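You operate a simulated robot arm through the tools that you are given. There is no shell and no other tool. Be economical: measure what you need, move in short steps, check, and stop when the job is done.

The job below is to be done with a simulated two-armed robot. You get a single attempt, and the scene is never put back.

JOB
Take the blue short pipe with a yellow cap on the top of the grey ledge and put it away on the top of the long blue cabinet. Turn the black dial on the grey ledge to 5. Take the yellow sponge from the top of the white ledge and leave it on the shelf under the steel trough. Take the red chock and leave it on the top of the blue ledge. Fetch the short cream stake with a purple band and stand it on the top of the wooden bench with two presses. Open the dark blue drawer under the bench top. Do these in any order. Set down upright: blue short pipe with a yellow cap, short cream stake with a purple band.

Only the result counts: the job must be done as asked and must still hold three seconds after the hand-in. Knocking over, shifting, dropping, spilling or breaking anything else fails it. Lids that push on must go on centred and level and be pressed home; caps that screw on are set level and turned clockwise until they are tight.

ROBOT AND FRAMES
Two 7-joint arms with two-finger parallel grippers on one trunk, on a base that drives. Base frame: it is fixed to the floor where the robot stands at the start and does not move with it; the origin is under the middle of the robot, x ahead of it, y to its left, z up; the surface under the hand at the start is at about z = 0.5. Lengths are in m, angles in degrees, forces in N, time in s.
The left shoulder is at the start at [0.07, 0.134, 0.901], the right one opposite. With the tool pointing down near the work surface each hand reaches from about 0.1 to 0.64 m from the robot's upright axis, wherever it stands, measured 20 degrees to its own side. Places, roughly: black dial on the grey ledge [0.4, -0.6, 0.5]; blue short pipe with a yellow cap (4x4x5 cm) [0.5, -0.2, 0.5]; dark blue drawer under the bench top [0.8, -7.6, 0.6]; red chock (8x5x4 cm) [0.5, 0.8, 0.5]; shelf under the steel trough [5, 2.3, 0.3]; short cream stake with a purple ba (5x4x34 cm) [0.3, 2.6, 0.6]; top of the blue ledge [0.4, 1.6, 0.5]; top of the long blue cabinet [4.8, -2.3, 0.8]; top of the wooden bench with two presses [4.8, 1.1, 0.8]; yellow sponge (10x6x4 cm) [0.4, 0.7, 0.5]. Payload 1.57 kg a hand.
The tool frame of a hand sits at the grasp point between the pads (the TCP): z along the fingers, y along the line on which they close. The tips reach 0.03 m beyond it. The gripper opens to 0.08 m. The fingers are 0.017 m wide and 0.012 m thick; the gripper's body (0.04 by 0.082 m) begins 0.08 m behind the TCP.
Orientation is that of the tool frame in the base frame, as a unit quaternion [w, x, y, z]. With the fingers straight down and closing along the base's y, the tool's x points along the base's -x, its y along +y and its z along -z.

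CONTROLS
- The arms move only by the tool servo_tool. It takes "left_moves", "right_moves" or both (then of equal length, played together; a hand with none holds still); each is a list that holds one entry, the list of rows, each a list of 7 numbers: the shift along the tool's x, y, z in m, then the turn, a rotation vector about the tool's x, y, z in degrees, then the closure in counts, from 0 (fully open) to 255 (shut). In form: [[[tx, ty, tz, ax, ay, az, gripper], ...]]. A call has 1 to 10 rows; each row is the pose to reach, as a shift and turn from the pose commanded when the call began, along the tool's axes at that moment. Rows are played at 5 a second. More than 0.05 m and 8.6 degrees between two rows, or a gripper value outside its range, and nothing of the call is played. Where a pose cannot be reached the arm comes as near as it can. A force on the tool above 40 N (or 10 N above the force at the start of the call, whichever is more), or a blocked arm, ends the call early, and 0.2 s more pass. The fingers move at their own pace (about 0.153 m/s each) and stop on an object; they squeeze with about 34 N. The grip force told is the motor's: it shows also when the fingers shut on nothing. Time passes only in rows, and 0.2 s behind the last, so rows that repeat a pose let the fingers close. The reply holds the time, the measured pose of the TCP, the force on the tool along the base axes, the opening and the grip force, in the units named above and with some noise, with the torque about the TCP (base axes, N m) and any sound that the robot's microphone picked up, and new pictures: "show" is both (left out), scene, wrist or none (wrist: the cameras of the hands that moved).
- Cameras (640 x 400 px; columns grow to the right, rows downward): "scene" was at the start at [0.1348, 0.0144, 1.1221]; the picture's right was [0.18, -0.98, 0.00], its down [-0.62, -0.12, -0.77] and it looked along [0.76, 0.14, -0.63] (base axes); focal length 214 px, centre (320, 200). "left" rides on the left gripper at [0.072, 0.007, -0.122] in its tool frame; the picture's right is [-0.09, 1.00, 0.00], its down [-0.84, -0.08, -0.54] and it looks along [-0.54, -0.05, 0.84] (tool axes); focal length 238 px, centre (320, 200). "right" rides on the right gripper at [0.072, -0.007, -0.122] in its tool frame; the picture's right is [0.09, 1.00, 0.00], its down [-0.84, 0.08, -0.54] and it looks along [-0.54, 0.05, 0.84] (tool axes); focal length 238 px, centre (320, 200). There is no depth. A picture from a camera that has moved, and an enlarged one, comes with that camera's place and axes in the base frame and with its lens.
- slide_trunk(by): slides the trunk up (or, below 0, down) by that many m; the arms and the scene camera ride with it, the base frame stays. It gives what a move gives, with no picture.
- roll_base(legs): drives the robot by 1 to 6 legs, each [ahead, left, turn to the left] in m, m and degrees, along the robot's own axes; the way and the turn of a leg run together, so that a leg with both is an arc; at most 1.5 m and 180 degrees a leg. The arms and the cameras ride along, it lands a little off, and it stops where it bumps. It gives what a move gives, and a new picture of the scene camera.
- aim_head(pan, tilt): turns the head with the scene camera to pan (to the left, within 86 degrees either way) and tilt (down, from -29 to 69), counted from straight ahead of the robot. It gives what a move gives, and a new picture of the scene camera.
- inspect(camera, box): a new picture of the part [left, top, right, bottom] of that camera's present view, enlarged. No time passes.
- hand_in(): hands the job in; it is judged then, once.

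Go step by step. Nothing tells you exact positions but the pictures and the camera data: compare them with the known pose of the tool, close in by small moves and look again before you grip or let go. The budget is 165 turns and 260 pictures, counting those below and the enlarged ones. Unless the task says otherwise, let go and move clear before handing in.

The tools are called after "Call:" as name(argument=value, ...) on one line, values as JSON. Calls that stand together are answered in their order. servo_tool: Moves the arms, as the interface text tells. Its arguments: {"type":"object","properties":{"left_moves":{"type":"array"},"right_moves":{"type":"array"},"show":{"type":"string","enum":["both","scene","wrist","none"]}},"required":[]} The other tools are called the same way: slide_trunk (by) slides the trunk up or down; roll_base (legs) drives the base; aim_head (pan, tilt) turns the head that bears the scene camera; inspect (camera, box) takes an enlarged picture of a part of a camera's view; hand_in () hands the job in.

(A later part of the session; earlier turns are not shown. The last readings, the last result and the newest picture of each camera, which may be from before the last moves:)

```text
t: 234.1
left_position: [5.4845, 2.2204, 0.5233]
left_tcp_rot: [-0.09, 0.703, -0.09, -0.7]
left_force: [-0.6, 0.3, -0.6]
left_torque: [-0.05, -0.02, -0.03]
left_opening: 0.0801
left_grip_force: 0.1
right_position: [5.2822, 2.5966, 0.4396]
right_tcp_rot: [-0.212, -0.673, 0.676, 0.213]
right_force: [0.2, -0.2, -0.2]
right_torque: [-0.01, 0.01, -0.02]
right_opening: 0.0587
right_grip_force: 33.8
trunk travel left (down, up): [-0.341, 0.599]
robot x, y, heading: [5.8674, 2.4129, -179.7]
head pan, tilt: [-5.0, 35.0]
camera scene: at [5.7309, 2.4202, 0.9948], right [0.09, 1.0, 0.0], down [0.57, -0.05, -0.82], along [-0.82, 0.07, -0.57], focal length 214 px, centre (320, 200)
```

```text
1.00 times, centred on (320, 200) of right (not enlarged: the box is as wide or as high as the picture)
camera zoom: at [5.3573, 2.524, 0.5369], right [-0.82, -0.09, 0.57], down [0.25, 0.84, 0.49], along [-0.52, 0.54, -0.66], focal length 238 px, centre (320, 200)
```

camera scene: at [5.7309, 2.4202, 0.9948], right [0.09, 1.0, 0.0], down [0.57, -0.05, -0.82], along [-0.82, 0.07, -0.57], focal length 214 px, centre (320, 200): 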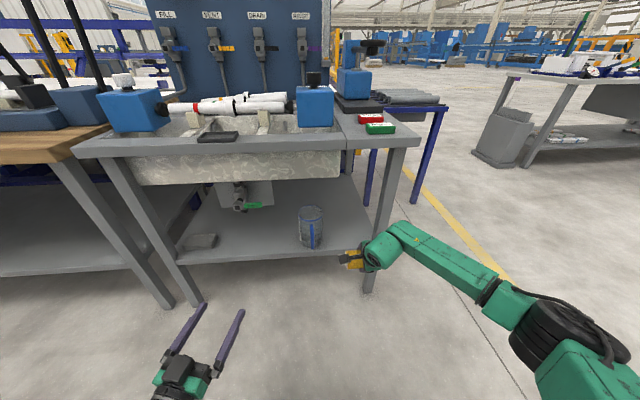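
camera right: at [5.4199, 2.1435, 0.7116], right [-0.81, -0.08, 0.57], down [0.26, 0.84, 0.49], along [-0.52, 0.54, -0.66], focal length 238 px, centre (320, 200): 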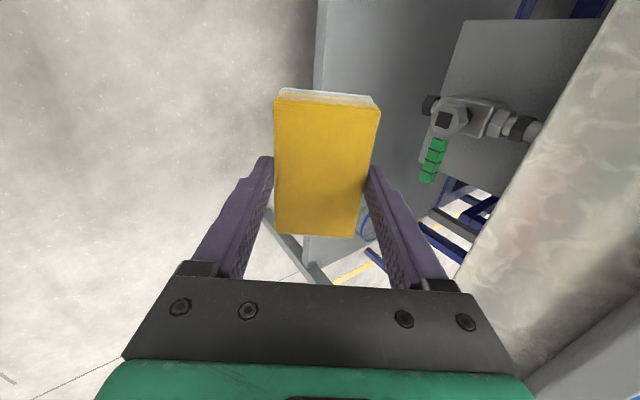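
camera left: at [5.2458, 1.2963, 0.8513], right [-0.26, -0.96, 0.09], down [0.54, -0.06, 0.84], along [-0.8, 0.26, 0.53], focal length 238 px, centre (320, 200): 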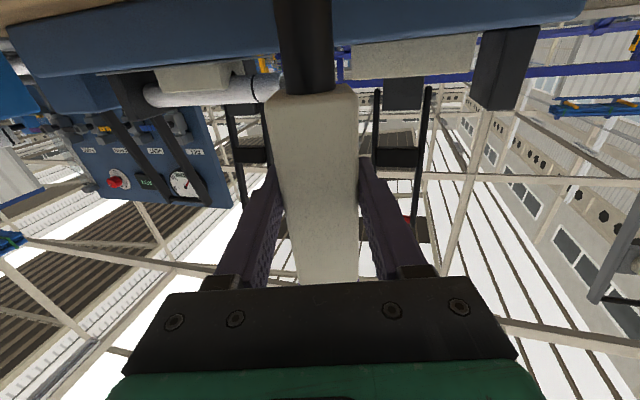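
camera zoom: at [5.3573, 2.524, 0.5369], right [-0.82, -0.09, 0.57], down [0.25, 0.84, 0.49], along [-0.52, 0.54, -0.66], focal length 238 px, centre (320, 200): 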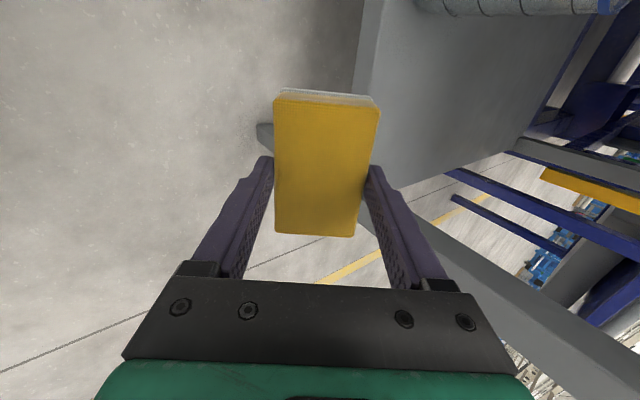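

Call:
roll_base(legs=[[0.1, 0, 0]])

Call:
roll_base(legs=[[0.085, 0, 0]])

Call:
inspect(camera="right", box=[0, 0, 640, 400])

```text
t: 235.3
left_position: [5.3843, 2.2208, 0.5232]
left_tcp_rot: [-0.09, 0.703, -0.09, -0.7]
left_force: [0.0, -0.2, 0.0]
left_torque: [-0.02, 0.0, 0.01]
left_opening: 0.08
left_grip_force: 0.0
right_position: [5.1818, 2.5973, 0.4406]
right_tcp_rot: [-0.212, -0.673, 0.676, 0.213]
right_force: [0.2, -0.7, -0.3]
right_torque: [0.04, 0.02, 0.01]
right_opening: 0.059
right_grip_force: 34.4
trunk travel left (down, up): [-0.341, 0.599]
robot x, y, heading: [5.7685, 2.416, -180.1]
head pan, tilt: [-5.0, 35.0]
camera scene: at [5.6311, 2.4197, 0.9947], right [0.08, 1.0, 0.0], down [0.57, -0.05, -0.82], along [-0.82, 0.07, -0.57], focal length 214 px, centre (320, 200)
```

scene: 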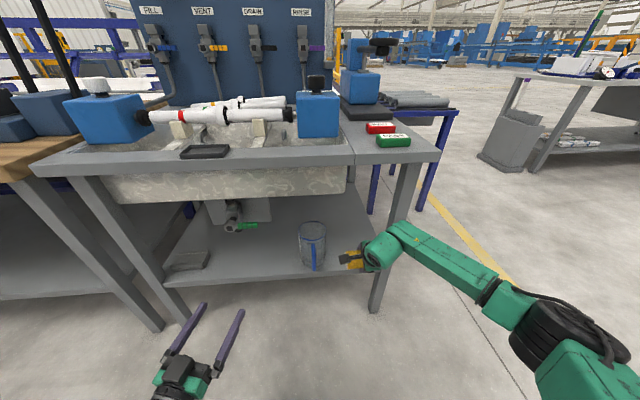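

```text
t: 236.4
left_position: [5.3013, 2.2206, 0.5235]
left_tcp_rot: [-0.09, 0.703, -0.09, -0.7]
left_force: [-0.6, -0.2, -0.7]
left_torque: [-0.03, 0.0, -0.01]
left_opening: 0.08
left_grip_force: 0.0
right_position: [5.0993, 2.596, 0.4388]
right_tcp_rot: [-0.212, -0.673, 0.676, 0.214]
right_force: [-0.6, -0.7, -1.3]
right_torque: [0.0, 0.0, 0.03]
right_opening: 0.0587
right_grip_force: 34.1
trunk travel left (down, up): [-0.341, 0.599]
robot x, y, heading: [5.6853, 2.4182, -179.9]
head pan, tilt: [-5.0, 35.0]
camera scene: at [5.5467, 2.4195, 0.9947], right [0.08, 1.0, 0.0], down [0.57, -0.05, -0.82], along [-0.82, 0.07, -0.57], focal length 214 px, centre (320, 200)
```

scene: 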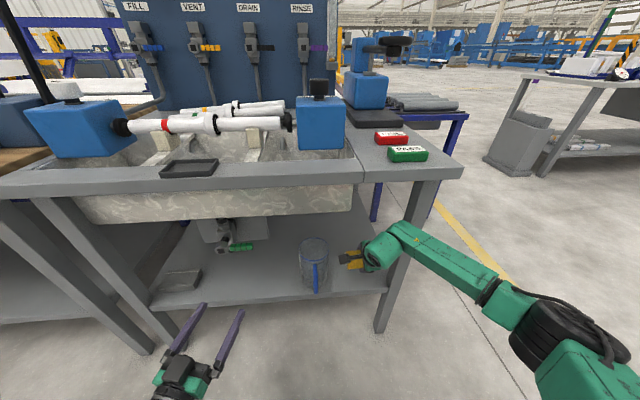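

```text
1.00 times, centred on (320, 200) of right (not enlarged: the box is as wide or as high as the picture)
camera zoom: at [5.1734, 2.5233, 0.5365], right [-0.82, -0.09, 0.57], down [0.25, 0.84, 0.49], along [-0.52, 0.54, -0.66], focal length 238 px, centre (320, 200)
```

zoom: 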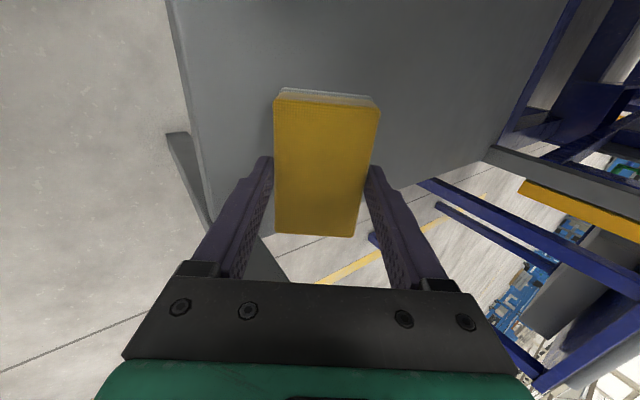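

It's clear. I'll lower the sponge to just above the shelf.

Call:
servo_tool(right_moves=[[[0, -0.0143, 0.0205, 0, 0, 0, 255], [0, -0.0287, 0.041, 0, 0, 0, 255], [0, -0.0373, 0.0532, 0, 0, 0, 255], [0, -0.0373, 0.0532, 0, 0, 0, 255]]])

```text
t: 237.4
left_position: [5.3011, 2.2205, 0.5244]
left_tcp_rot: [-0.09, 0.701, -0.09, -0.701]
left_force: [-1.1, 0.2, -0.2]
left_torque: [0.02, -0.02, -0.01]
left_opening: 0.0799
left_grip_force: 0.1
right_position: [5.0927, 2.5944, 0.3852]
right_tcp_rot: [-0.223, -0.669, 0.674, 0.219]
right_force: [1.9, 1.2, 18.3]
right_torque: [0.42, -0.04, -0.03]
right_opening: 0.0588
right_grip_force: 34.8
trunk travel left (down, up): [-0.341, 0.599]
robot x, y, heading: [5.6834, 2.4151, -180.1]
head pan, tilt: [-5.0, 35.0]
stopped in row 4 (right hand): the force on the tool passed its limit at 41 N (the readings are from after the stop); the commanded pose is now the measured one
camera scene: at [5.5509, 2.4186, 0.9953], right [0.09, 1.0, 0.0], down [0.57, -0.05, -0.82], along [-0.82, 0.07, -0.57], focal length 214 px, centre (320, 200)
camera right: at [5.1709, 2.5229, 0.4814], right [-0.8, -0.08, 0.59], down [0.26, 0.84, 0.48], along [-0.54, 0.54, -0.65], focal length 238 px, centre (320, 200)
```

scene: 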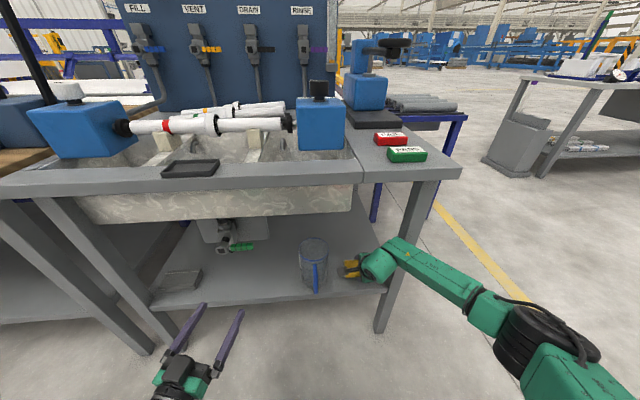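
right: 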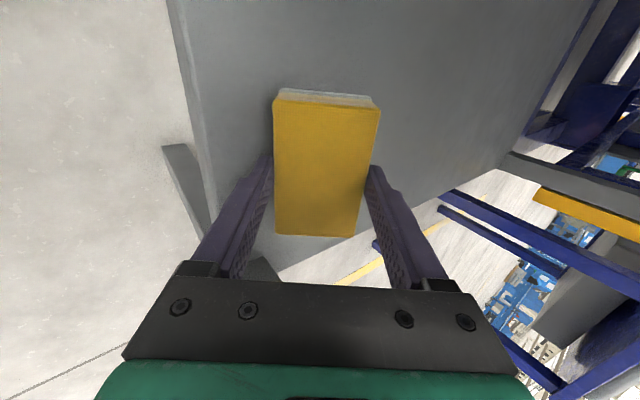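

The sponge touches the shelf. I'll relieve it a little, release and let it settle, then withdraw along the tool axis.

Call:
servo_tool(right_moves=[[[0, 0.0015, -0.002, 0, 0, 0, 255], [0, 0.0015, -0.002, 0, 0, 0, 40], [0, 0.0015, -0.002, 0, 0, 0, 20], [0, 0.0015, -0.002, 0, 0, 0, 0], [0, 0.0015, -0.015, 0, 0, 0, 0], [0, 0.0015, -0.04, 0, 0, 0, 0]]])

```text
t: 238.8
left_position: [5.301, 2.2206, 0.5239]
left_tcp_rot: [-0.091, 0.702, -0.091, -0.7]
left_force: [0.5, 0.2, -0.8]
left_torque: [0.0, -0.01, -0.01]
left_opening: 0.0797
left_grip_force: 0.1
right_position: [5.116, 2.5954, 0.4141]
right_tcp_rot: [-0.218, -0.671, 0.675, 0.216]
right_force: [-0.4, 0.3, -0.3]
right_torque: [0.03, 0.04, 0.0]
right_opening: 0.08
right_grip_force: 0.2
trunk travel left (down, up): [-0.341, 0.599]
robot x, y, heading: [5.6829, 2.4134, -180.0]
head pan, tilt: [-5.0, 35.0]
camera scene: at [5.5477, 2.4196, 0.9948], right [0.09, 1.0, 0.0], down [0.57, -0.05, -0.82], along [-0.82, 0.07, -0.57], focal length 214 px, centre (320, 200)
camera right: at [5.1933, 2.5233, 0.5099], right [-0.81, -0.09, 0.58], down [0.26, 0.84, 0.48], along [-0.53, 0.54, -0.65], focal length 238 px, centre (320, 200)
```

scene: 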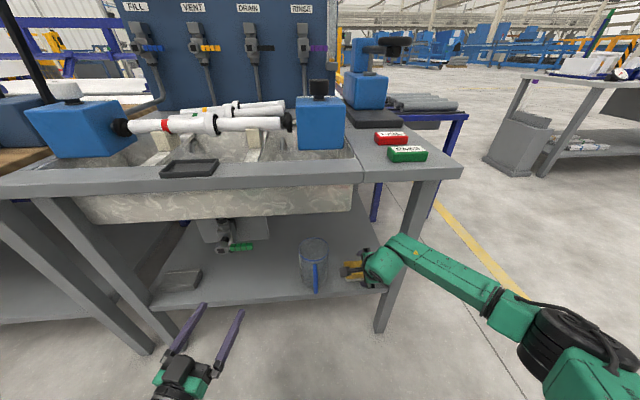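
right: 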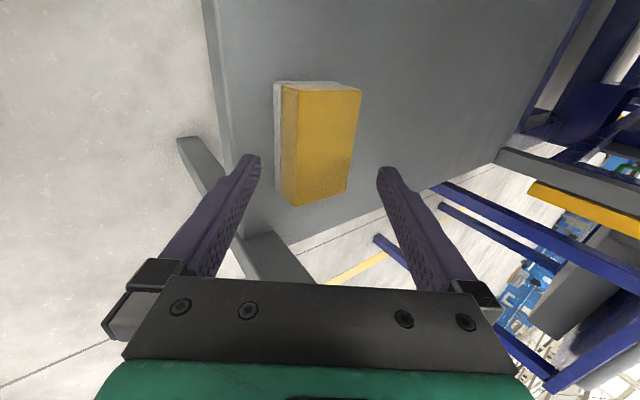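

The sponge lies flat on the shelf. I'll back out, straighten the right hand and head down the aisle toward -y.

Call:
roll_base(legs=[[-0.3, 0, 0]])

Call:
servo_tool(right_moves=[[[0, 0, -0.03, 8, 0, 0, 0], [0, 0, -0.06, 16, 0, 0, 0], [0, 0, -0.09, 24, 0, 0, 0], [0, 0, -0.12, 32, 0, 0, 0], [0, 0, -0.15, 35, 0, 0, 0]]], left_moves=[[[0, 0, 0, 0, 8, 0, 0], [0, 0, 0, 0, 16, 0, 0], [0, 0, 0, 0, 24, 0, 0], [0, 0, 0, 0, 32, 0, 0], [0, 0, 0, 0, 40, 0, 0]]], show="none")

Call:
slide_trunk(by=0.3)

Call:
roll_base(legs=[[0, 0, 90], [1.2, 0, 0]])

```text
t: 240.8
left_position: [5.6047, 2.2202, 0.5239]
left_tcp_rot: [-0.089, 0.703, -0.089, -0.7]
left_force: [-1.1, 1.1, -1.0]
left_torque: [-0.01, 0.04, 0.02]
left_opening: 0.0801
left_grip_force: 0.0
right_position: [5.4196, 2.5944, 0.414]
right_tcp_rot: [-0.22, -0.671, 0.674, 0.217]
right_force: [1.0, 0.3, -0.1]
right_torque: [-0.03, 0.02, 0.01]
right_opening: 0.0799
right_grip_force: 0.0
trunk travel left (down, up): [-0.341, 0.599]
robot x, y, heading: [5.9877, 2.4137, -179.8]
head pan, tilt: [-5.0, 35.0]
camera scene: at [5.8512, 2.4202, 0.9948], right [0.08, 1.0, 0.0], down [0.57, -0.05, -0.82], along [-0.82, 0.07, -0.57], focal length 214 px, centre (320, 200)
```

scene: 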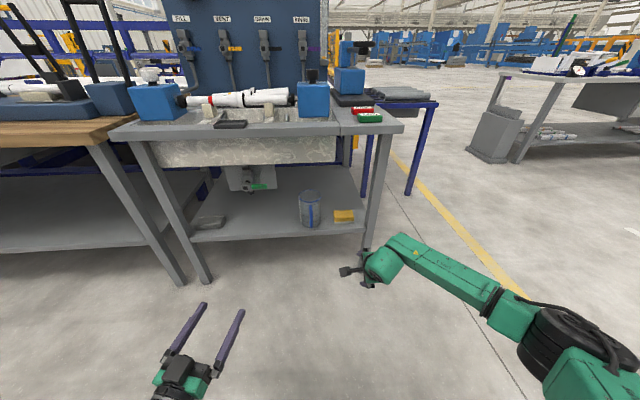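

```text
t: 242.0
left_position: [5.591, 2.2204, 0.5055]
left_tcp_rot: [-0.053, 0.9, -0.113, -0.418]
left_force: [0.1, -0.6, -1.0]
left_torque: [-0.01, -0.01, 0.01]
left_opening: 0.08
left_grip_force: 0.0
left hand out of reach, approached as far as the arm can: row 4, 5
right_position: [5.5069, 2.5946, 0.5363]
right_tcp_rot: [-0.007, -0.706, 0.708, 0.003]
right_force: [0.1, 0.4, -0.1]
right_torque: [0.01, -0.02, 0.01]
right_opening: 0.0798
right_grip_force: 0.0
trunk travel left (down, up): [-0.341, 0.599]
robot x, y, heading: [5.9868, 2.4171, -179.9]
head pan, tilt: [-5.0, 35.0]
```

```text
t: 245.0
left_position: [5.5904, 2.2207, 0.8046]
left_tcp_rot: [-0.054, 0.899, -0.115, -0.418]
left_force: [-0.1, 0.3, 0.0]
left_torque: [-0.02, 0.02, -0.03]
left_opening: 0.08
left_grip_force: 0.0
right_position: [5.5071, 2.5938, 0.8352]
right_tcp_rot: [-0.007, -0.707, 0.708, 0.003]
right_force: [-0.2, 1.5, -0.3]
right_torque: [0.01, 0.01, 0.03]
right_opening: 0.0801
right_grip_force: 0.0
trunk travel left (down, up): [-0.641, 0.299]
robot x, y, heading: [5.9872, 2.4135, -179.4]
head pan, tilt: [-5.0, 35.0]
```

```text
t: 254.9
left_position: [6.1976, 0.8259, 0.8055]
left_tcp_rot: [0.258, 0.715, 0.557, -0.334]
left_force: [-0.1, -0.2, 0.3]
left_torque: [0.01, -0.04, 0.0]
left_opening: 0.0802
left_grip_force: 0.0
right_position: [5.8242, 0.7389, 0.8346]
right_tcp_rot: [0.007, 1.0, 0.001, 0.003]
right_force: [0.7, -0.2, 0.4]
right_torque: [-0.01, 0.0, 0.03]
right_opening: 0.0799
right_grip_force: 0.1
trunk travel left (down, up): [-0.641, 0.299]
robot x, y, heading: [6.0034, 1.2225, -89.4]
head pan, tilt: [-5.0, 35.0]
camera scene: at [5.9963, 1.0821, 1.2948], right [-1.0, 0.08, 0.0], down [0.04, 0.57, -0.82], along [-0.06, -0.82, -0.57], focal length 214 px, centre (320, 200)
```

scene: 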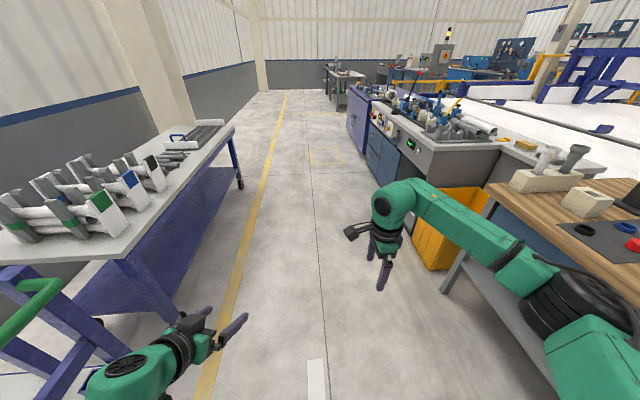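

Call:
roll_base(legs=[[0, -0.15, 0], [1.4, 0, 0], [0.9, 0, 0]])

Call:
aim_head(pan=-45, tilt=25)

```text
t: 267.2
left_position: [6.0497, -1.4782, 0.8067]
left_tcp_rot: [0.257, 0.72, 0.551, -0.335]
left_force: [-0.5, -1.0, -0.9]
left_torque: [0.05, -0.01, -0.01]
left_opening: 0.08
left_grip_force: 0.0
right_position: [5.674, -1.558, 0.835]
right_tcp_rot: [0.006, 1.0, -0.006, 0.002]
right_force: [-0.8, -0.5, 0.1]
right_torque: [0.02, 0.03, 0.02]
right_opening: 0.08
right_grip_force: 0.0
trunk travel left (down, up): [-0.641, 0.299]
robot x, y, heading: [5.8576, -1.0744, -90.3]
head pan, tilt: [-5.0, 35.0]
camera scene: at [5.8522, -1.2181, 1.2948], right [-1.0, 0.09, 0.0], down [0.05, 0.57, -0.82], along [-0.08, -0.82, -0.57], focal length 214 px, centre (320, 200)
```

scene: 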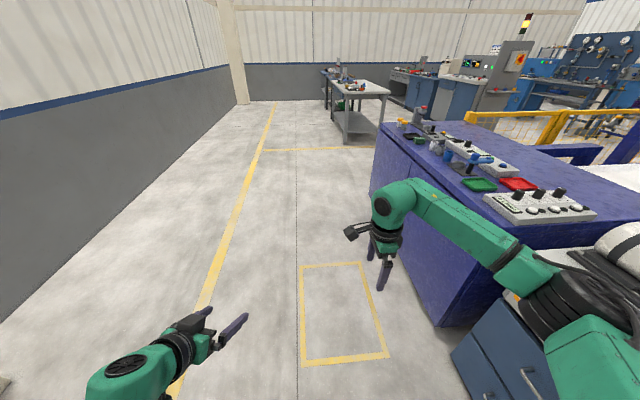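

```text
t: 268.3
left_position: [6.0497, -1.4788, 0.8052]
left_tcp_rot: [0.256, 0.72, 0.552, -0.335]
left_force: [-0.3, 0.0, -0.5]
left_torque: [-0.01, -0.01, 0.01]
left_opening: 0.0799
left_grip_force: 0.1
right_position: [5.6742, -1.5582, 0.8361]
right_tcp_rot: [0.007, 1.0, -0.006, 0.003]
right_force: [0.2, 0.2, 0.1]
right_torque: [0.02, -0.01, 0.0]
right_opening: 0.0799
right_grip_force: 0.1
trunk travel left (down, up): [-0.641, 0.299]
robot x, y, heading: [5.8599, -1.0803, -90.3]
head pan, tilt: [-45.0, 25.0]
camera scene: at [5.795, -1.1952, 1.3105], right [-0.7, 0.71, 0.0], down [0.3, 0.3, -0.91], along [-0.64, -0.64, -0.42], focal length 214 px, centre (320, 200)
```

scene: 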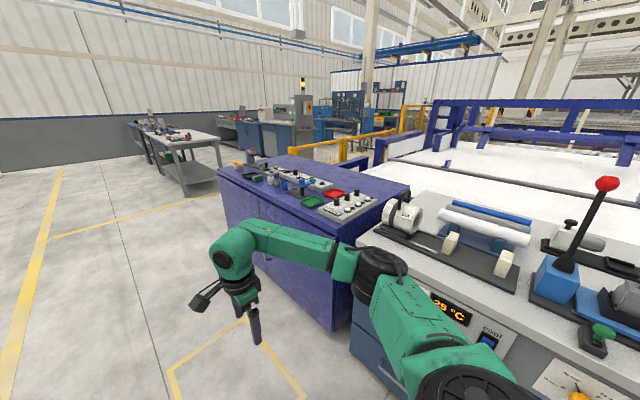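

I see the long blue cabinet, with free room on its top. I'll continue past it to find the crossing toward the start side.

Call:
roll_base(legs=[[1.4, 0, 0], [1.2, 0, 0]])

Call:
aim_head(pan=-75, tilt=15)

```text
t: 280.8
left_position: [6.0208, -4.054, 0.8056]
left_tcp_rot: [0.254, 0.723, 0.547, -0.337]
left_force: [0.0, 0.7, -1.0]
left_torque: [0.0, 0.03, -0.02]
left_opening: 0.0799
left_grip_force: 0.0
right_position: [5.6432, -4.1304, 0.8357]
right_tcp_rot: [0.007, 1.0, -0.011, 0.002]
right_force: [0.0, 0.2, 0.1]
right_torque: [-0.02, -0.03, 0.0]
right_opening: 0.08
right_grip_force: 0.1
trunk travel left (down, up): [-0.641, 0.299]
robot x, y, heading: [5.8356, -3.6538, -91.1]
head pan, tilt: [-45.0, 25.0]
camera scene: at [5.7683, -3.7683, 1.3105], right [-0.7, 0.72, 0.0], down [0.3, 0.29, -0.91], along [-0.65, -0.63, -0.42], focal length 214 px, centre (320, 200)
```

scene: 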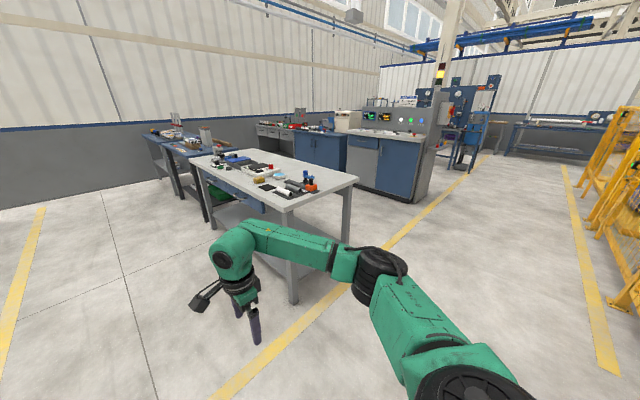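

```text
t: 281.8
left_position: [6.0198, -4.0531, 0.8051]
left_tcp_rot: [0.254, 0.723, 0.547, -0.337]
left_force: [0.1, -0.3, 0.1]
left_torque: [-0.02, 0.03, 0.0]
left_opening: 0.0799
left_grip_force: 0.0
right_position: [5.6447, -4.1307, 0.8352]
right_tcp_rot: [0.008, 1.0, -0.012, 0.003]
right_force: [0.7, -0.4, -0.2]
right_torque: [0.02, 0.0, 0.03]
right_opening: 0.0801
right_grip_force: 0.0
trunk travel left (down, up): [-0.641, 0.299]
robot x, y, heading: [5.8385, -3.6533, -91.0]
head pan, tilt: [-75.0, 15.0]
camera scene: at [5.744, -3.727, 1.3268], right [-0.24, 0.97, 0.0], down [0.25, 0.06, -0.97], along [-0.94, -0.24, -0.26], focal length 214 px, centre (320, 200)
```

scene: 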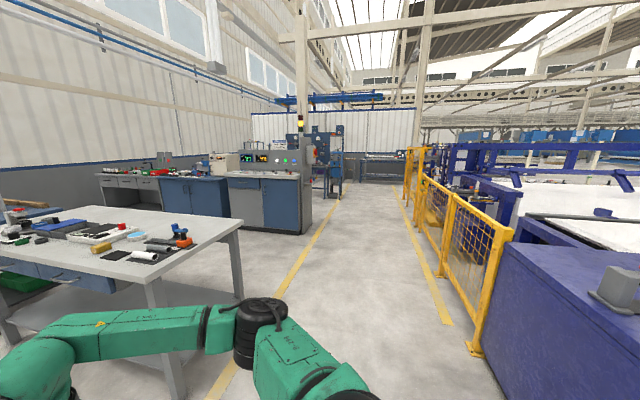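

There's a clear corridor along y≈-3.85. I'll turn and drive toward -x, then look for the drawer bench.

Call:
roll_base(legs=[[0, 0, -89], [0, 0.15, 0], [1.45, 0, 0], [1.45, 0, 0], [1.4, 0, 0]])

Call:
aim_head(pan=60, tilt=10)

```text
t: 307.2
left_position: [1.122, -4.0135, 0.8054]
left_tcp_rot: [-0.054, 0.899, -0.115, -0.418]
left_force: [0.1, 1.3, -0.1]
left_torque: [-0.03, 0.04, -0.01]
left_opening: 0.08
left_grip_force: 0.0
right_position: [1.0374, -3.6384, 0.8341]
right_tcp_rot: [-0.006, -0.706, 0.709, 0.003]
right_force: [0.3, 0.0, -0.7]
right_torque: [-0.02, 0.01, 0.01]
right_opening: 0.08
right_grip_force: 0.0
trunk travel left (down, up): [-0.641, 0.299]
robot x, y, heading: [1.5164, -3.8231, -179.8]
head pan, tilt: [-75.0, 15.0]
camera scene: at [1.445, -3.7315, 1.3268], right [0.96, 0.26, 0.0], down [0.07, -0.25, -0.97], along [-0.25, 0.93, -0.26], focal length 214 px, centre (320, 200)
```

scene: 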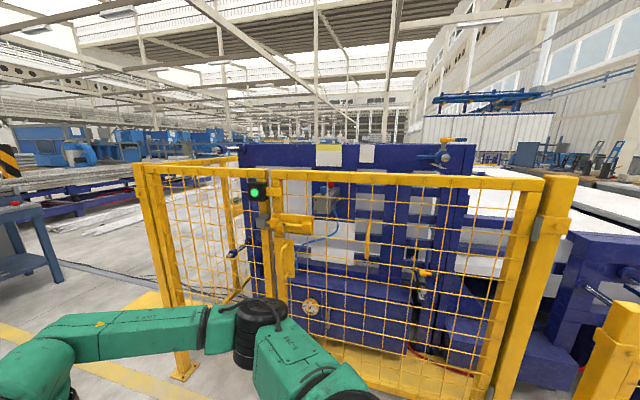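

```text
t: 309.4
left_position: [1.1209, -4.0133, 0.8047]
left_tcp_rot: [-0.054, 0.899, -0.116, -0.419]
left_force: [-0.5, 0.9, -1.0]
left_torque: [-0.02, -0.01, 0.01]
left_opening: 0.0798
left_grip_force: 0.2
right_position: [1.0381, -3.6382, 0.8347]
right_tcp_rot: [-0.007, -0.706, 0.709, 0.003]
right_force: [-0.7, -0.5, 0.2]
right_torque: [-0.01, -0.01, 0.04]
right_opening: 0.0802
right_grip_force: 0.0
trunk travel left (down, up): [-0.641, 0.299]
robot x, y, heading: [1.5159, -3.8208, -179.7]
head pan, tilt: [60.0, 10.0]
camera scene: at [1.4233, -3.9023, 1.3349], right [-0.87, 0.5, 0.0], down [0.09, 0.15, -0.98], along [-0.49, -0.85, -0.17], focal length 214 px, centre (320, 200)
```

scene: 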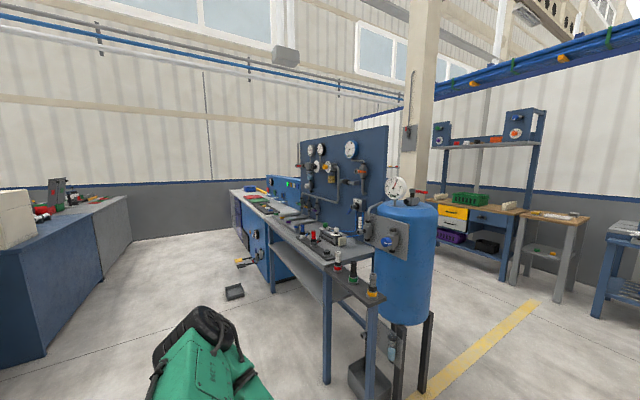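

The drawer bench runs along y at x≈0.85 and faces +x. I'll strafe down the alley to y≈-7.5, staying clear of items on the floor.

Call:
roll_base(legs=[[-0.32, 0, 0], [0, 1.4, 0], [0, 1.2, 0]])

Call:
aim_head(pan=30, tilt=30)

```text
t: 323.8
left_position: [1.4816, -6.6296, 0.8062]
left_tcp_rot: [-0.052, 0.9, -0.11, -0.418]
left_force: [-0.1, 0.5, 0.1]
left_torque: [0.0, 0.0, 0.0]
left_opening: 0.0804
left_grip_force: 0.0
right_position: [1.3937, -6.2573, 0.8355]
right_tcp_rot: [0.007, 0.709, -0.705, -0.004]
right_force: [0.8, 0.4, 0.8]
right_torque: [-0.03, 0.02, 0.02]
right_opening: 0.0802
right_grip_force: 0.1
trunk travel left (down, up): [-0.641, 0.299]
robot x, y, heading: [1.8762, -6.4355, -178.7]
head pan, tilt: [60.0, 10.0]
camera scene: at [1.782, -6.5151, 1.3349], right [-0.87, 0.49, 0.0], down [0.08, 0.15, -0.98], along [-0.48, -0.86, -0.17], focal length 214 px, centre (320, 200)
```

scene: 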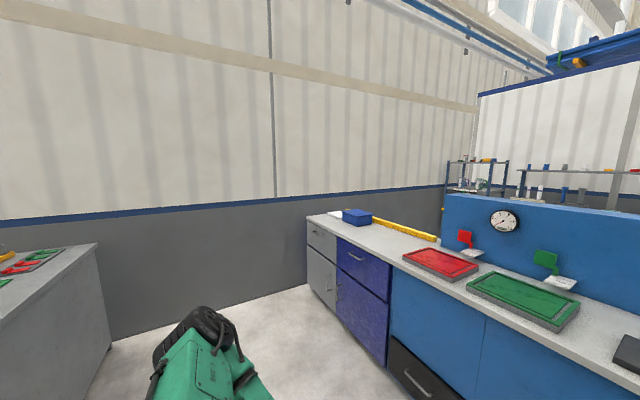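

```text
t: 324.8
left_position: [1.4823, -6.6303, 0.8049]
left_tcp_rot: [-0.051, 0.9, -0.109, -0.419]
left_force: [0.0, -0.4, -0.2]
left_torque: [0.0, -0.02, 0.0]
left_opening: 0.0798
left_grip_force: 0.0
right_position: [1.3926, -6.2561, 0.836]
right_tcp_rot: [0.008, 0.71, -0.704, -0.003]
right_force: [-0.7, 0.8, -0.4]
right_torque: [0.0, -0.01, -0.02]
right_opening: 0.0802
right_grip_force: 0.1
trunk travel left (down, up): [-0.641, 0.299]
robot x, y, heading: [1.8766, -6.4348, -178.8]
head pan, tilt: [30.0, 30.0]
camera scene: at [1.7497, -6.4804, 1.3026], right [-0.52, 0.86, 0.0], down [0.43, 0.26, -0.87], along [-0.74, -0.45, -0.5], focal length 214 px, centre (320, 200)
```

scene: 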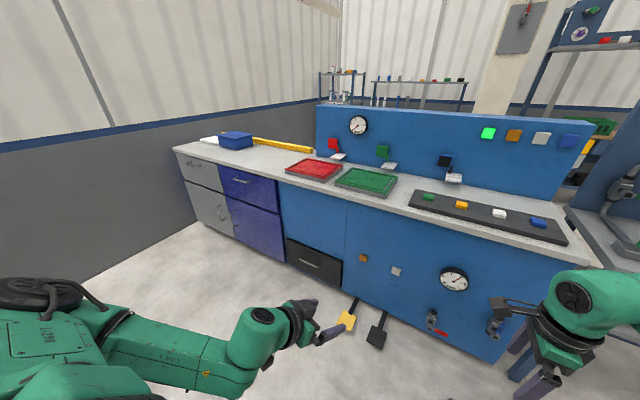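

I see the dark blue drawer at about [0.80, -7.69, 0.6], with a bar handle. I'll drive in front of it.

Call:
roll_base(legs=[[0, 1.02, -1], [0.25, 0, 0]])

Call:
aim_head(pan=15, tilt=35)

```text
t: 331.5
left_position: [1.2338, -7.6397, 0.8053]
left_tcp_rot: [-0.056, 0.899, -0.119, -0.418]
left_force: [-0.7, 0.2, 0.0]
left_torque: [-0.01, 0.0, -0.03]
left_opening: 0.08
left_grip_force: 0.0
right_position: [1.1537, -7.2658, 0.8363]
right_tcp_rot: [-0.008, -0.703, 0.711, 0.003]
right_force: [-0.3, 0.0, 0.6]
right_torque: [0.0, 0.01, 0.01]
right_opening: 0.0799
right_grip_force: 0.0
trunk travel left (down, up): [-0.641, 0.299]
robot x, y, heading: [1.6357, -7.4504, 179.6]
head pan, tilt: [30.0, 30.0]
camera scene: at [1.5051, -7.4969, 1.3026], right [-0.5, 0.87, 0.0], down [0.43, 0.25, -0.87], along [-0.75, -0.43, -0.5], focal length 214 px, centre (320, 200)
```

scene: 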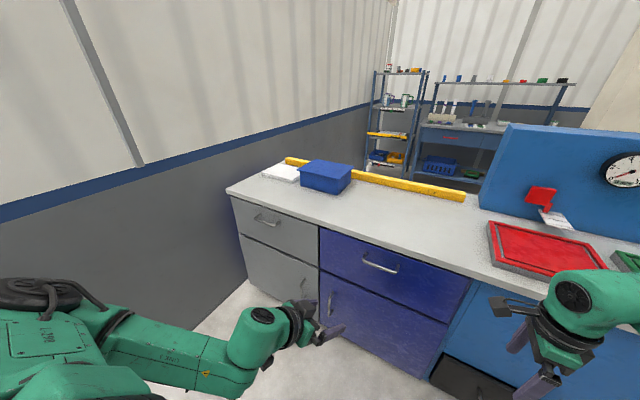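

```text
t: 332.3
left_position: [1.2337, -7.6414, 0.806]
left_tcp_rot: [-0.056, 0.899, -0.119, -0.418]
left_force: [0.2, 0.4, -0.2]
left_torque: [0.01, 0.01, 0.02]
left_opening: 0.0797
left_grip_force: 0.0
right_position: [1.1526, -7.2662, 0.8355]
right_tcp_rot: [-0.007, -0.703, 0.711, 0.003]
right_force: [0.4, 0.3, -0.3]
right_torque: [-0.04, 0.02, 0.03]
right_opening: 0.0801
right_grip_force: 0.1
trunk travel left (down, up): [-0.641, 0.299]
robot x, y, heading: [1.6313, -7.4552, 180.3]
head pan, tilt: [15.0, 35.0]
camera scene: at [1.4987, -7.4745, 1.2948], right [-0.26, 0.97, 0.0], down [0.55, 0.15, -0.82], along [-0.79, -0.21, -0.57], focal length 214 px, centre (320, 200)
```

scene: 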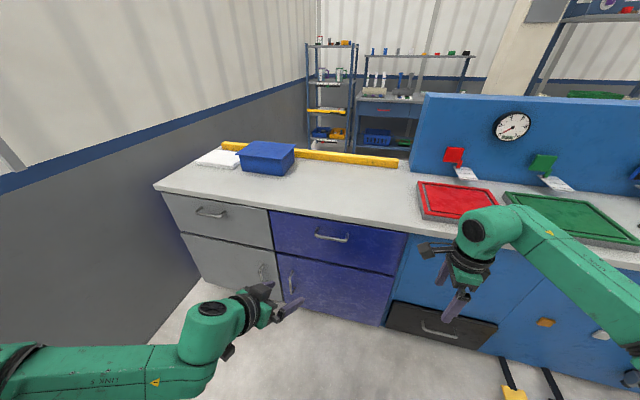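

Call:
inspect(camera="scene", box=[260, 195, 420, 295])

```text
4.00 times, centred on (340, 245) of scene
camera zoom: at [1.4987, -7.4745, 1.2948], right [-0.26, 0.97, 0.0], down [0.55, 0.15, -0.82], along [-0.79, -0.21, -0.57], focal length 858 px, centre (240, 20)
```

zoom: 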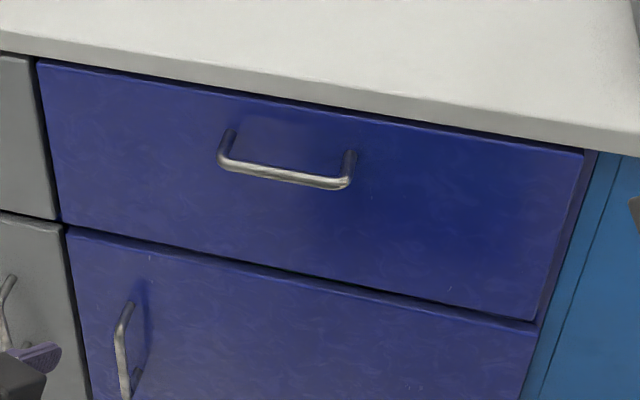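

I'll use the right hand, tilted back 35° and closing along x, to grip the handle bar from above. Then I'll pull by backing the base away.

Call:
roll_base(legs=[[0, 0.165, 0]])

Call:
servo_tool(right_moves=[[[0, 0, 0, -8, 0, 0, 60], [-0.01, 0, 0, -16, 0, 0, 100], [-0.02, 0, 0, -24, 0, 0, 100], [-0.03, 0, 0, -32, 0, 0, 100], [-0.03, 0, 0, -37, 0, 0, 100]]])

```text
t: 333.7
left_position: [1.2339, -7.8043, 0.8054]
left_tcp_rot: [-0.056, 0.899, -0.119, -0.418]
left_force: [0.2, 0.0, -0.3]
left_torque: [0.01, -0.05, -0.01]
left_opening: 0.0798
left_grip_force: 0.1
right_position: [1.1539, -7.4286, 0.8344]
right_tcp_rot: [-0.007, -0.703, 0.711, 0.003]
right_force: [-0.5, -0.1, 0.4]
right_torque: [0.0, -0.05, -0.01]
right_opening: 0.0799
right_grip_force: 0.0
trunk travel left (down, up): [-0.641, 0.299]
robot x, y, heading: [1.6333, -7.6142, 179.9]
head pan, tilt: [15.0, 35.0]
camera scene: at [1.4979, -7.6382, 1.2948], right [-0.25, 0.97, 0.0], down [0.55, 0.15, -0.82], along [-0.79, -0.21, -0.57], focal length 214 px, centre (320, 200)
```

scene: 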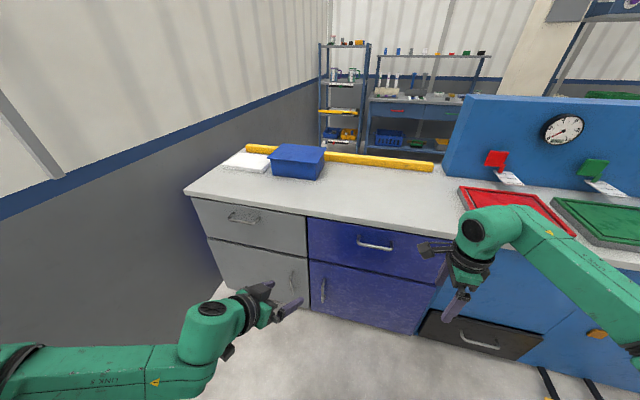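

```text
t: 334.9
left_position: [1.2336, -7.8053, 0.8055]
left_tcp_rot: [-0.056, 0.899, -0.119, -0.418]
left_force: [-0.6, 0.3, -0.8]
left_torque: [0.02, 0.01, -0.01]
left_opening: 0.0801
left_grip_force: 0.1
right_position: [1.1545, -7.3997, 0.8355]
right_tcp_rot: [-0.232, -0.664, 0.673, 0.229]
right_force: [0.0, 0.2, -0.5]
right_torque: [0.03, 0.01, -0.01]
right_opening: 0.0488
right_grip_force: 0.2
trunk travel left (down, up): [-0.641, 0.299]
robot x, y, heading: [1.6317, -7.6153, 180.0]
head pan, tilt: [15.0, 35.0]
camera scene: at [1.498, -7.6384, 1.2948], right [-0.26, 0.97, 0.0], down [0.55, 0.15, -0.82], along [-0.79, -0.21, -0.57], focal length 214 px, centre (320, 200)
camera right: at [1.2327, -7.4731, 0.929], right [-0.79, -0.08, 0.61], down [0.28, 0.84, 0.47], along [-0.55, 0.54, -0.64], focal length 238 px, centre (320, 200)
```

scene: 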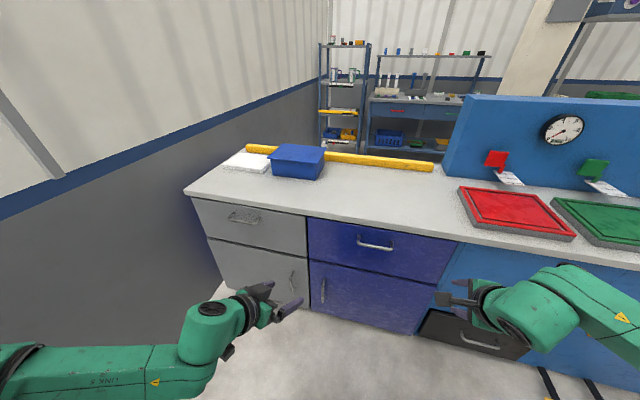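
right: 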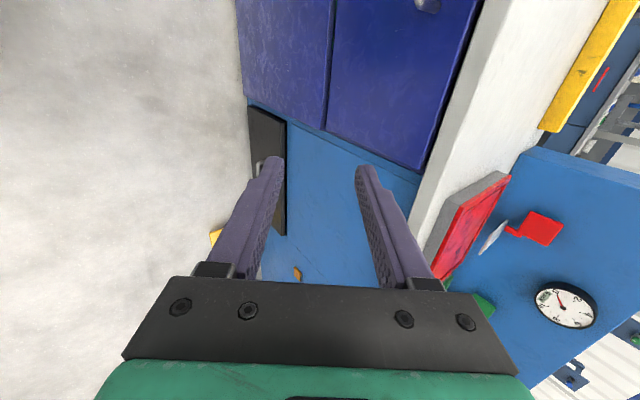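

The handle bar triangulates to about [0.935, -7.583, 0.718]. I'll strafe a bit and align the hand in y and z.

Call:
roll_base(legs=[[0, 0.08, 0]])

Call:
servo_tool(right_moves=[[[0.035, -0.0075, 0.01, 0, 0, 0, 134], [0.07, -0.015, 0.02, 0, 0, 0, 134], [0.103, -0.0223, 0.0296, 0, 0, 0, 134], [0.103, -0.0223, 0.0296, 0, 0, 0, 134]]])

```text
t: 336.0
left_position: [1.2334, -7.8839, 0.8052]
left_tcp_rot: [-0.056, 0.899, -0.118, -0.417]
left_force: [0.8, 0.4, -0.5]
left_torque: [0.0, 0.0, 0.0]
left_opening: 0.08
left_grip_force: 0.1
right_position: [1.1516, -7.4802, 0.8354]
right_tcp_rot: [-0.229, -0.664, 0.674, 0.228]
right_force: [0.5, -0.8, -0.3]
right_torque: [0.01, -0.03, -0.05]
right_opening: 0.0486
right_grip_force: 0.1
trunk travel left (down, up): [-0.641, 0.299]
robot x, y, heading: [1.6327, -7.6949, 179.8]
head pan, tilt: [15.0, 35.0]
camera scene: at [1.4976, -7.7181, 1.2948], right [-0.25, 0.97, 0.0], down [0.55, 0.15, -0.82], along [-0.79, -0.21, -0.57], focal length 214 px, centre (320, 200)
```

scene: 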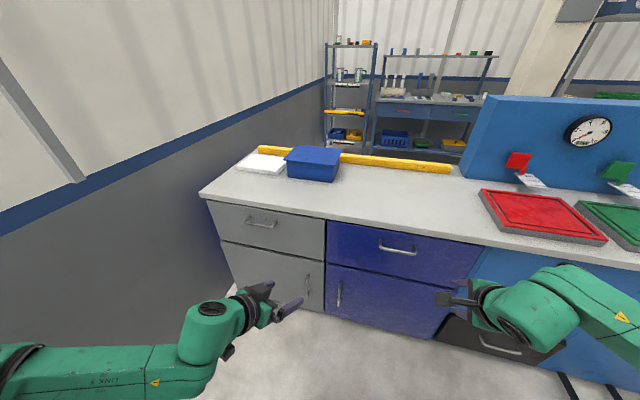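

```text
t: 337.0
left_position: [1.233, -7.8837, 0.8049]
left_tcp_rot: [-0.055, 0.899, -0.118, -0.418]
left_force: [-0.3, 0.1, 0.2]
left_torque: [0.01, 0.02, 0.03]
left_opening: 0.0799
left_grip_force: 0.0
right_position: [1.1513, -7.5829, 0.799]
right_tcp_rot: [-0.229, -0.665, 0.673, 0.229]
right_force: [0.2, -0.1, -0.1]
right_torque: [-0.03, 0.0, -0.01]
right_opening: 0.0379
right_grip_force: 0.1
trunk travel left (down, up): [-0.641, 0.299]
robot x, y, heading: [1.6327, -7.6912, 179.8]
head pan, tilt: [15.0, 35.0]
camera scene: at [1.4979, -7.7171, 1.2948], right [-0.25, 0.97, 0.0], down [0.55, 0.15, -0.82], along [-0.79, -0.21, -0.57], focal length 214 px, centre (320, 200)
camera right: at [1.2306, -7.6562, 0.8922], right [-0.79, -0.08, 0.61], down [0.28, 0.84, 0.47], along [-0.55, 0.54, -0.64], focal length 238 px, centre (320, 200)
```

scene: 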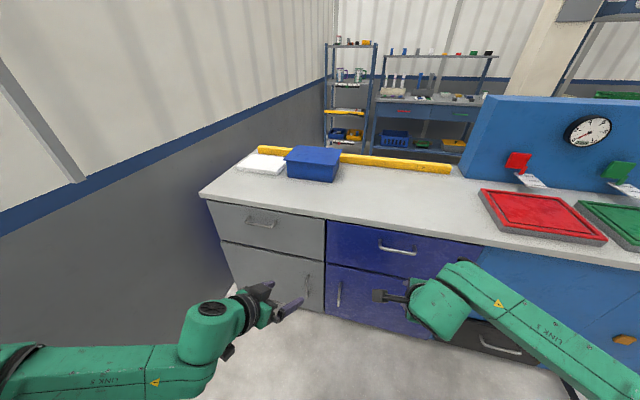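
right: 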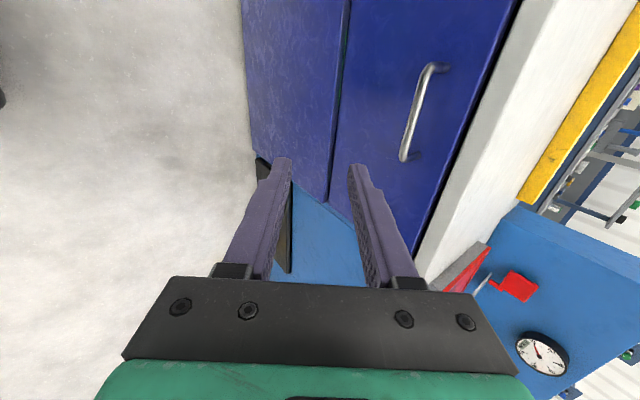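

Call:
roll_base(legs=[[0.15, 0, 0]])

Call:
inspect(camera="right", box=[0, 0, 640, 400])

```text
t: 338.3
left_position: [1.0843, -7.8829, 0.8061]
left_tcp_rot: [-0.055, 0.899, -0.118, -0.418]
left_force: [-0.8, 0.2, 0.1]
left_torque: [-0.02, -0.01, 0.0]
left_opening: 0.08
left_grip_force: 0.1
right_position: [1.0016, -7.5827, 0.7991]
right_tcp_rot: [-0.229, -0.664, 0.674, 0.228]
right_force: [0.3, 0.9, -0.3]
right_torque: [-0.02, 0.03, 0.01]
right_opening: 0.0381
right_grip_force: 0.0
trunk travel left (down, up): [-0.641, 0.299]
robot x, y, heading: [1.4822, -7.6898, 179.7]
head pan, tilt: [15.0, 35.0]
camera scene: at [1.3478, -7.717, 1.2948], right [-0.25, 0.97, 0.0], down [0.55, 0.15, -0.82], along [-0.79, -0.21, -0.57], focal length 214 px, centre (320, 200)
```

scene: 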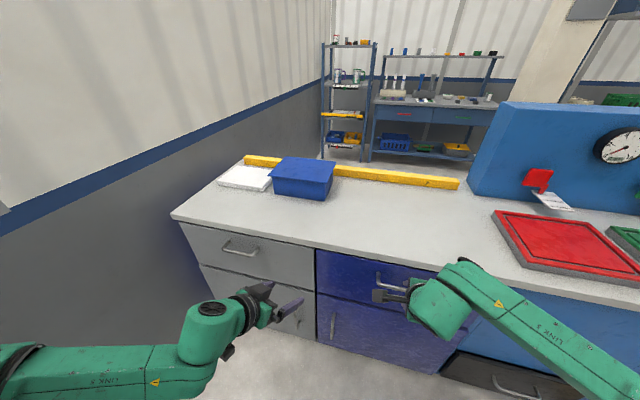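

```text
1.00 times, centred on (320, 200) of right (not enlarged: the box is as wide or as high as the picture)
camera zoom: at [1.0807, -7.6554, 0.8922], right [-0.79, -0.08, 0.61], down [0.28, 0.84, 0.47], along [-0.55, 0.54, -0.64], focal length 238 px, centre (320, 200)
```

zoom: 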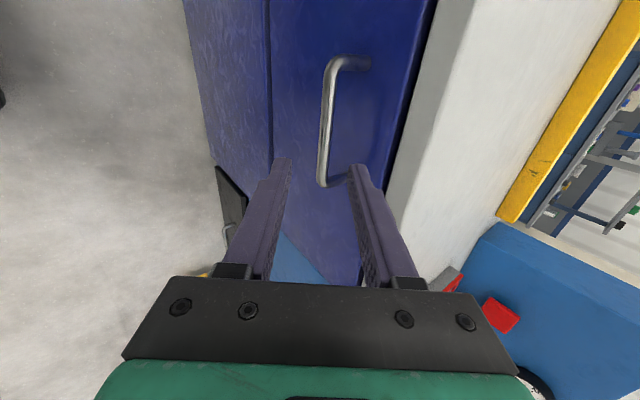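

The bar is lined up between the fingertips. I'll advance along the tool axis.

Call:
servo_tool(right_moves=[[[0.005, 0.005, 0.02, 0, 0, 0, 134], [0.005, 0.006, 0.045, 0, 0, 0, 134], [0.005, 0.006, 0.065, 0, 0, 0, 134], [0.005, 0.006, 0.065, 0, 0, 0, 134]]], show="wrist")

```text
t: 339.3
left_position: [1.0842, -7.8834, 0.8051]
left_tcp_rot: [-0.055, 0.899, -0.119, -0.418]
left_force: [0.6, 0.1, 0.5]
left_torque: [0.02, 0.0, -0.02]
left_opening: 0.0798
left_grip_force: 0.1
right_position: [0.9574, -7.5874, 0.7518]
right_tcp_rot: [-0.229, -0.664, 0.673, 0.23]
right_force: [-1.1, 0.0, 0.3]
right_torque: [0.0, 0.01, 0.01]
right_opening: 0.038
right_grip_force: 0.0
trunk travel left (down, up): [-0.641, 0.299]
robot x, y, heading: [1.482, -7.6903, 179.8]
head pan, tilt: [15.0, 35.0]
camera right: at [1.0367, -7.66, 0.8447], right [-0.79, -0.08, 0.61], down [0.28, 0.84, 0.47], along [-0.55, 0.54, -0.64], focal length 238 px, centre (320, 200)
```

right: 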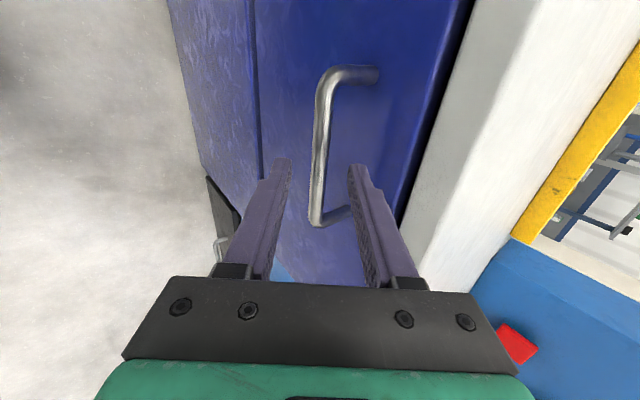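

Call:
servo_tool(right_moves=[[[0, 0, 0.01, 0, 0, 0, 134], [0, 0, 0.02, 0, 0, 0, 134], [0, 0, 0.02, 0, 0, 0, 255], [0, 0, 0.02, 0, 0, 0, 255], [0, 0, 0.02, 0, 0, 0, 255]]])

```text
t: 340.5
left_position: [1.0835, -7.8836, 0.8049]
left_tcp_rot: [-0.056, 0.899, -0.118, -0.417]
left_force: [0.2, -0.2, 0.3]
left_torque: [-0.03, 0.0, -0.03]
left_opening: 0.0798
left_grip_force: 0.0
right_position: [0.9441, -7.5879, 0.7358]
right_tcp_rot: [-0.23, -0.664, 0.674, 0.229]
right_force: [-0.9, -0.4, 0.6]
right_torque: [0.26, 0.04, 0.5]
right_opening: 0.0127
right_grip_force: 29.7
trunk travel left (down, up): [-0.641, 0.299]
robot x, y, heading: [1.4844, -7.6977, 179.7]
head pan, tilt: [15.0, 35.0]
camera scene: at [1.3477, -7.7171, 1.2948], right [-0.25, 0.97, 0.0], down [0.56, 0.15, -0.82], along [-0.79, -0.21, -0.57], focal length 214 px, centre (320, 200)
camera right: at [1.0238, -7.6603, 0.8289], right [-0.79, -0.08, 0.61], down [0.28, 0.84, 0.47], along [-0.55, 0.54, -0.64], focal length 238 px, centre (320, 200)
```

scene: 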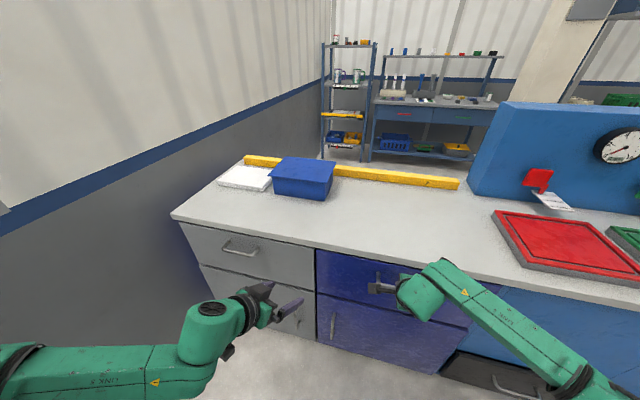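
right: 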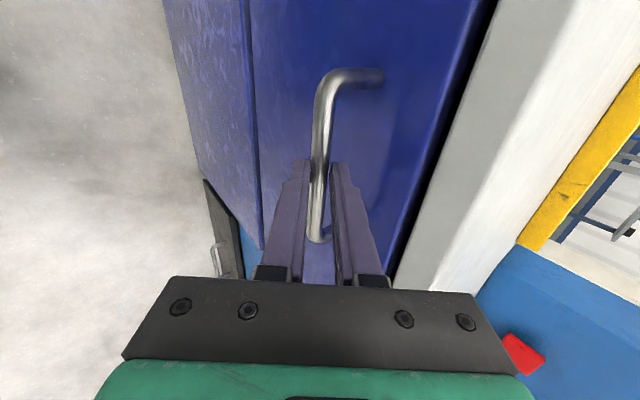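

The bar is gripped. I'll pull by backing the base.

Call:
roll_base(legs=[[-0.1, 0, 0]])

```text
t: 341.7
left_position: [1.1826, -7.8833, 0.8051]
left_tcp_rot: [-0.056, 0.9, -0.119, -0.417]
left_force: [0.5, 0.2, 0.5]
left_torque: [0.0, 0.01, 0.02]
left_opening: 0.08
left_grip_force: 0.0
right_position: [1.0433, -7.5877, 0.7358]
right_tcp_rot: [-0.229, -0.665, 0.674, 0.228]
right_force: [-0.6, 1.2, -1.6]
right_torque: [0.42, 0.1, 0.25]
right_opening: 0.0131
right_grip_force: 29.6
trunk travel left (down, up): [-0.641, 0.299]
robot x, y, heading: [1.5826, -7.6925, 179.4]
head pan, tilt: [15.0, 35.0]
camera scene: at [1.4473, -7.7171, 1.2948], right [-0.25, 0.97, 0.0], down [0.55, 0.15, -0.82], along [-0.79, -0.21, -0.57], focal length 214 px, centre (320, 200)
```

scene: 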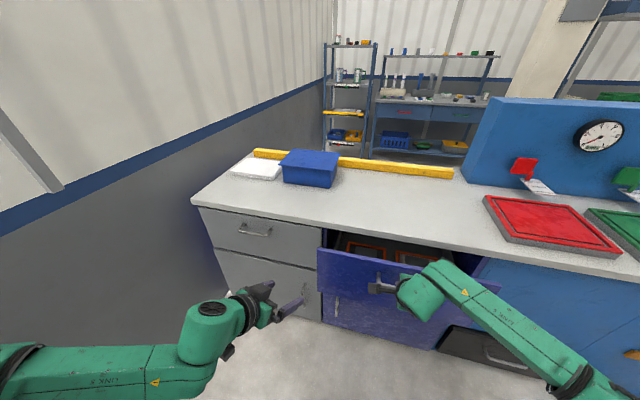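

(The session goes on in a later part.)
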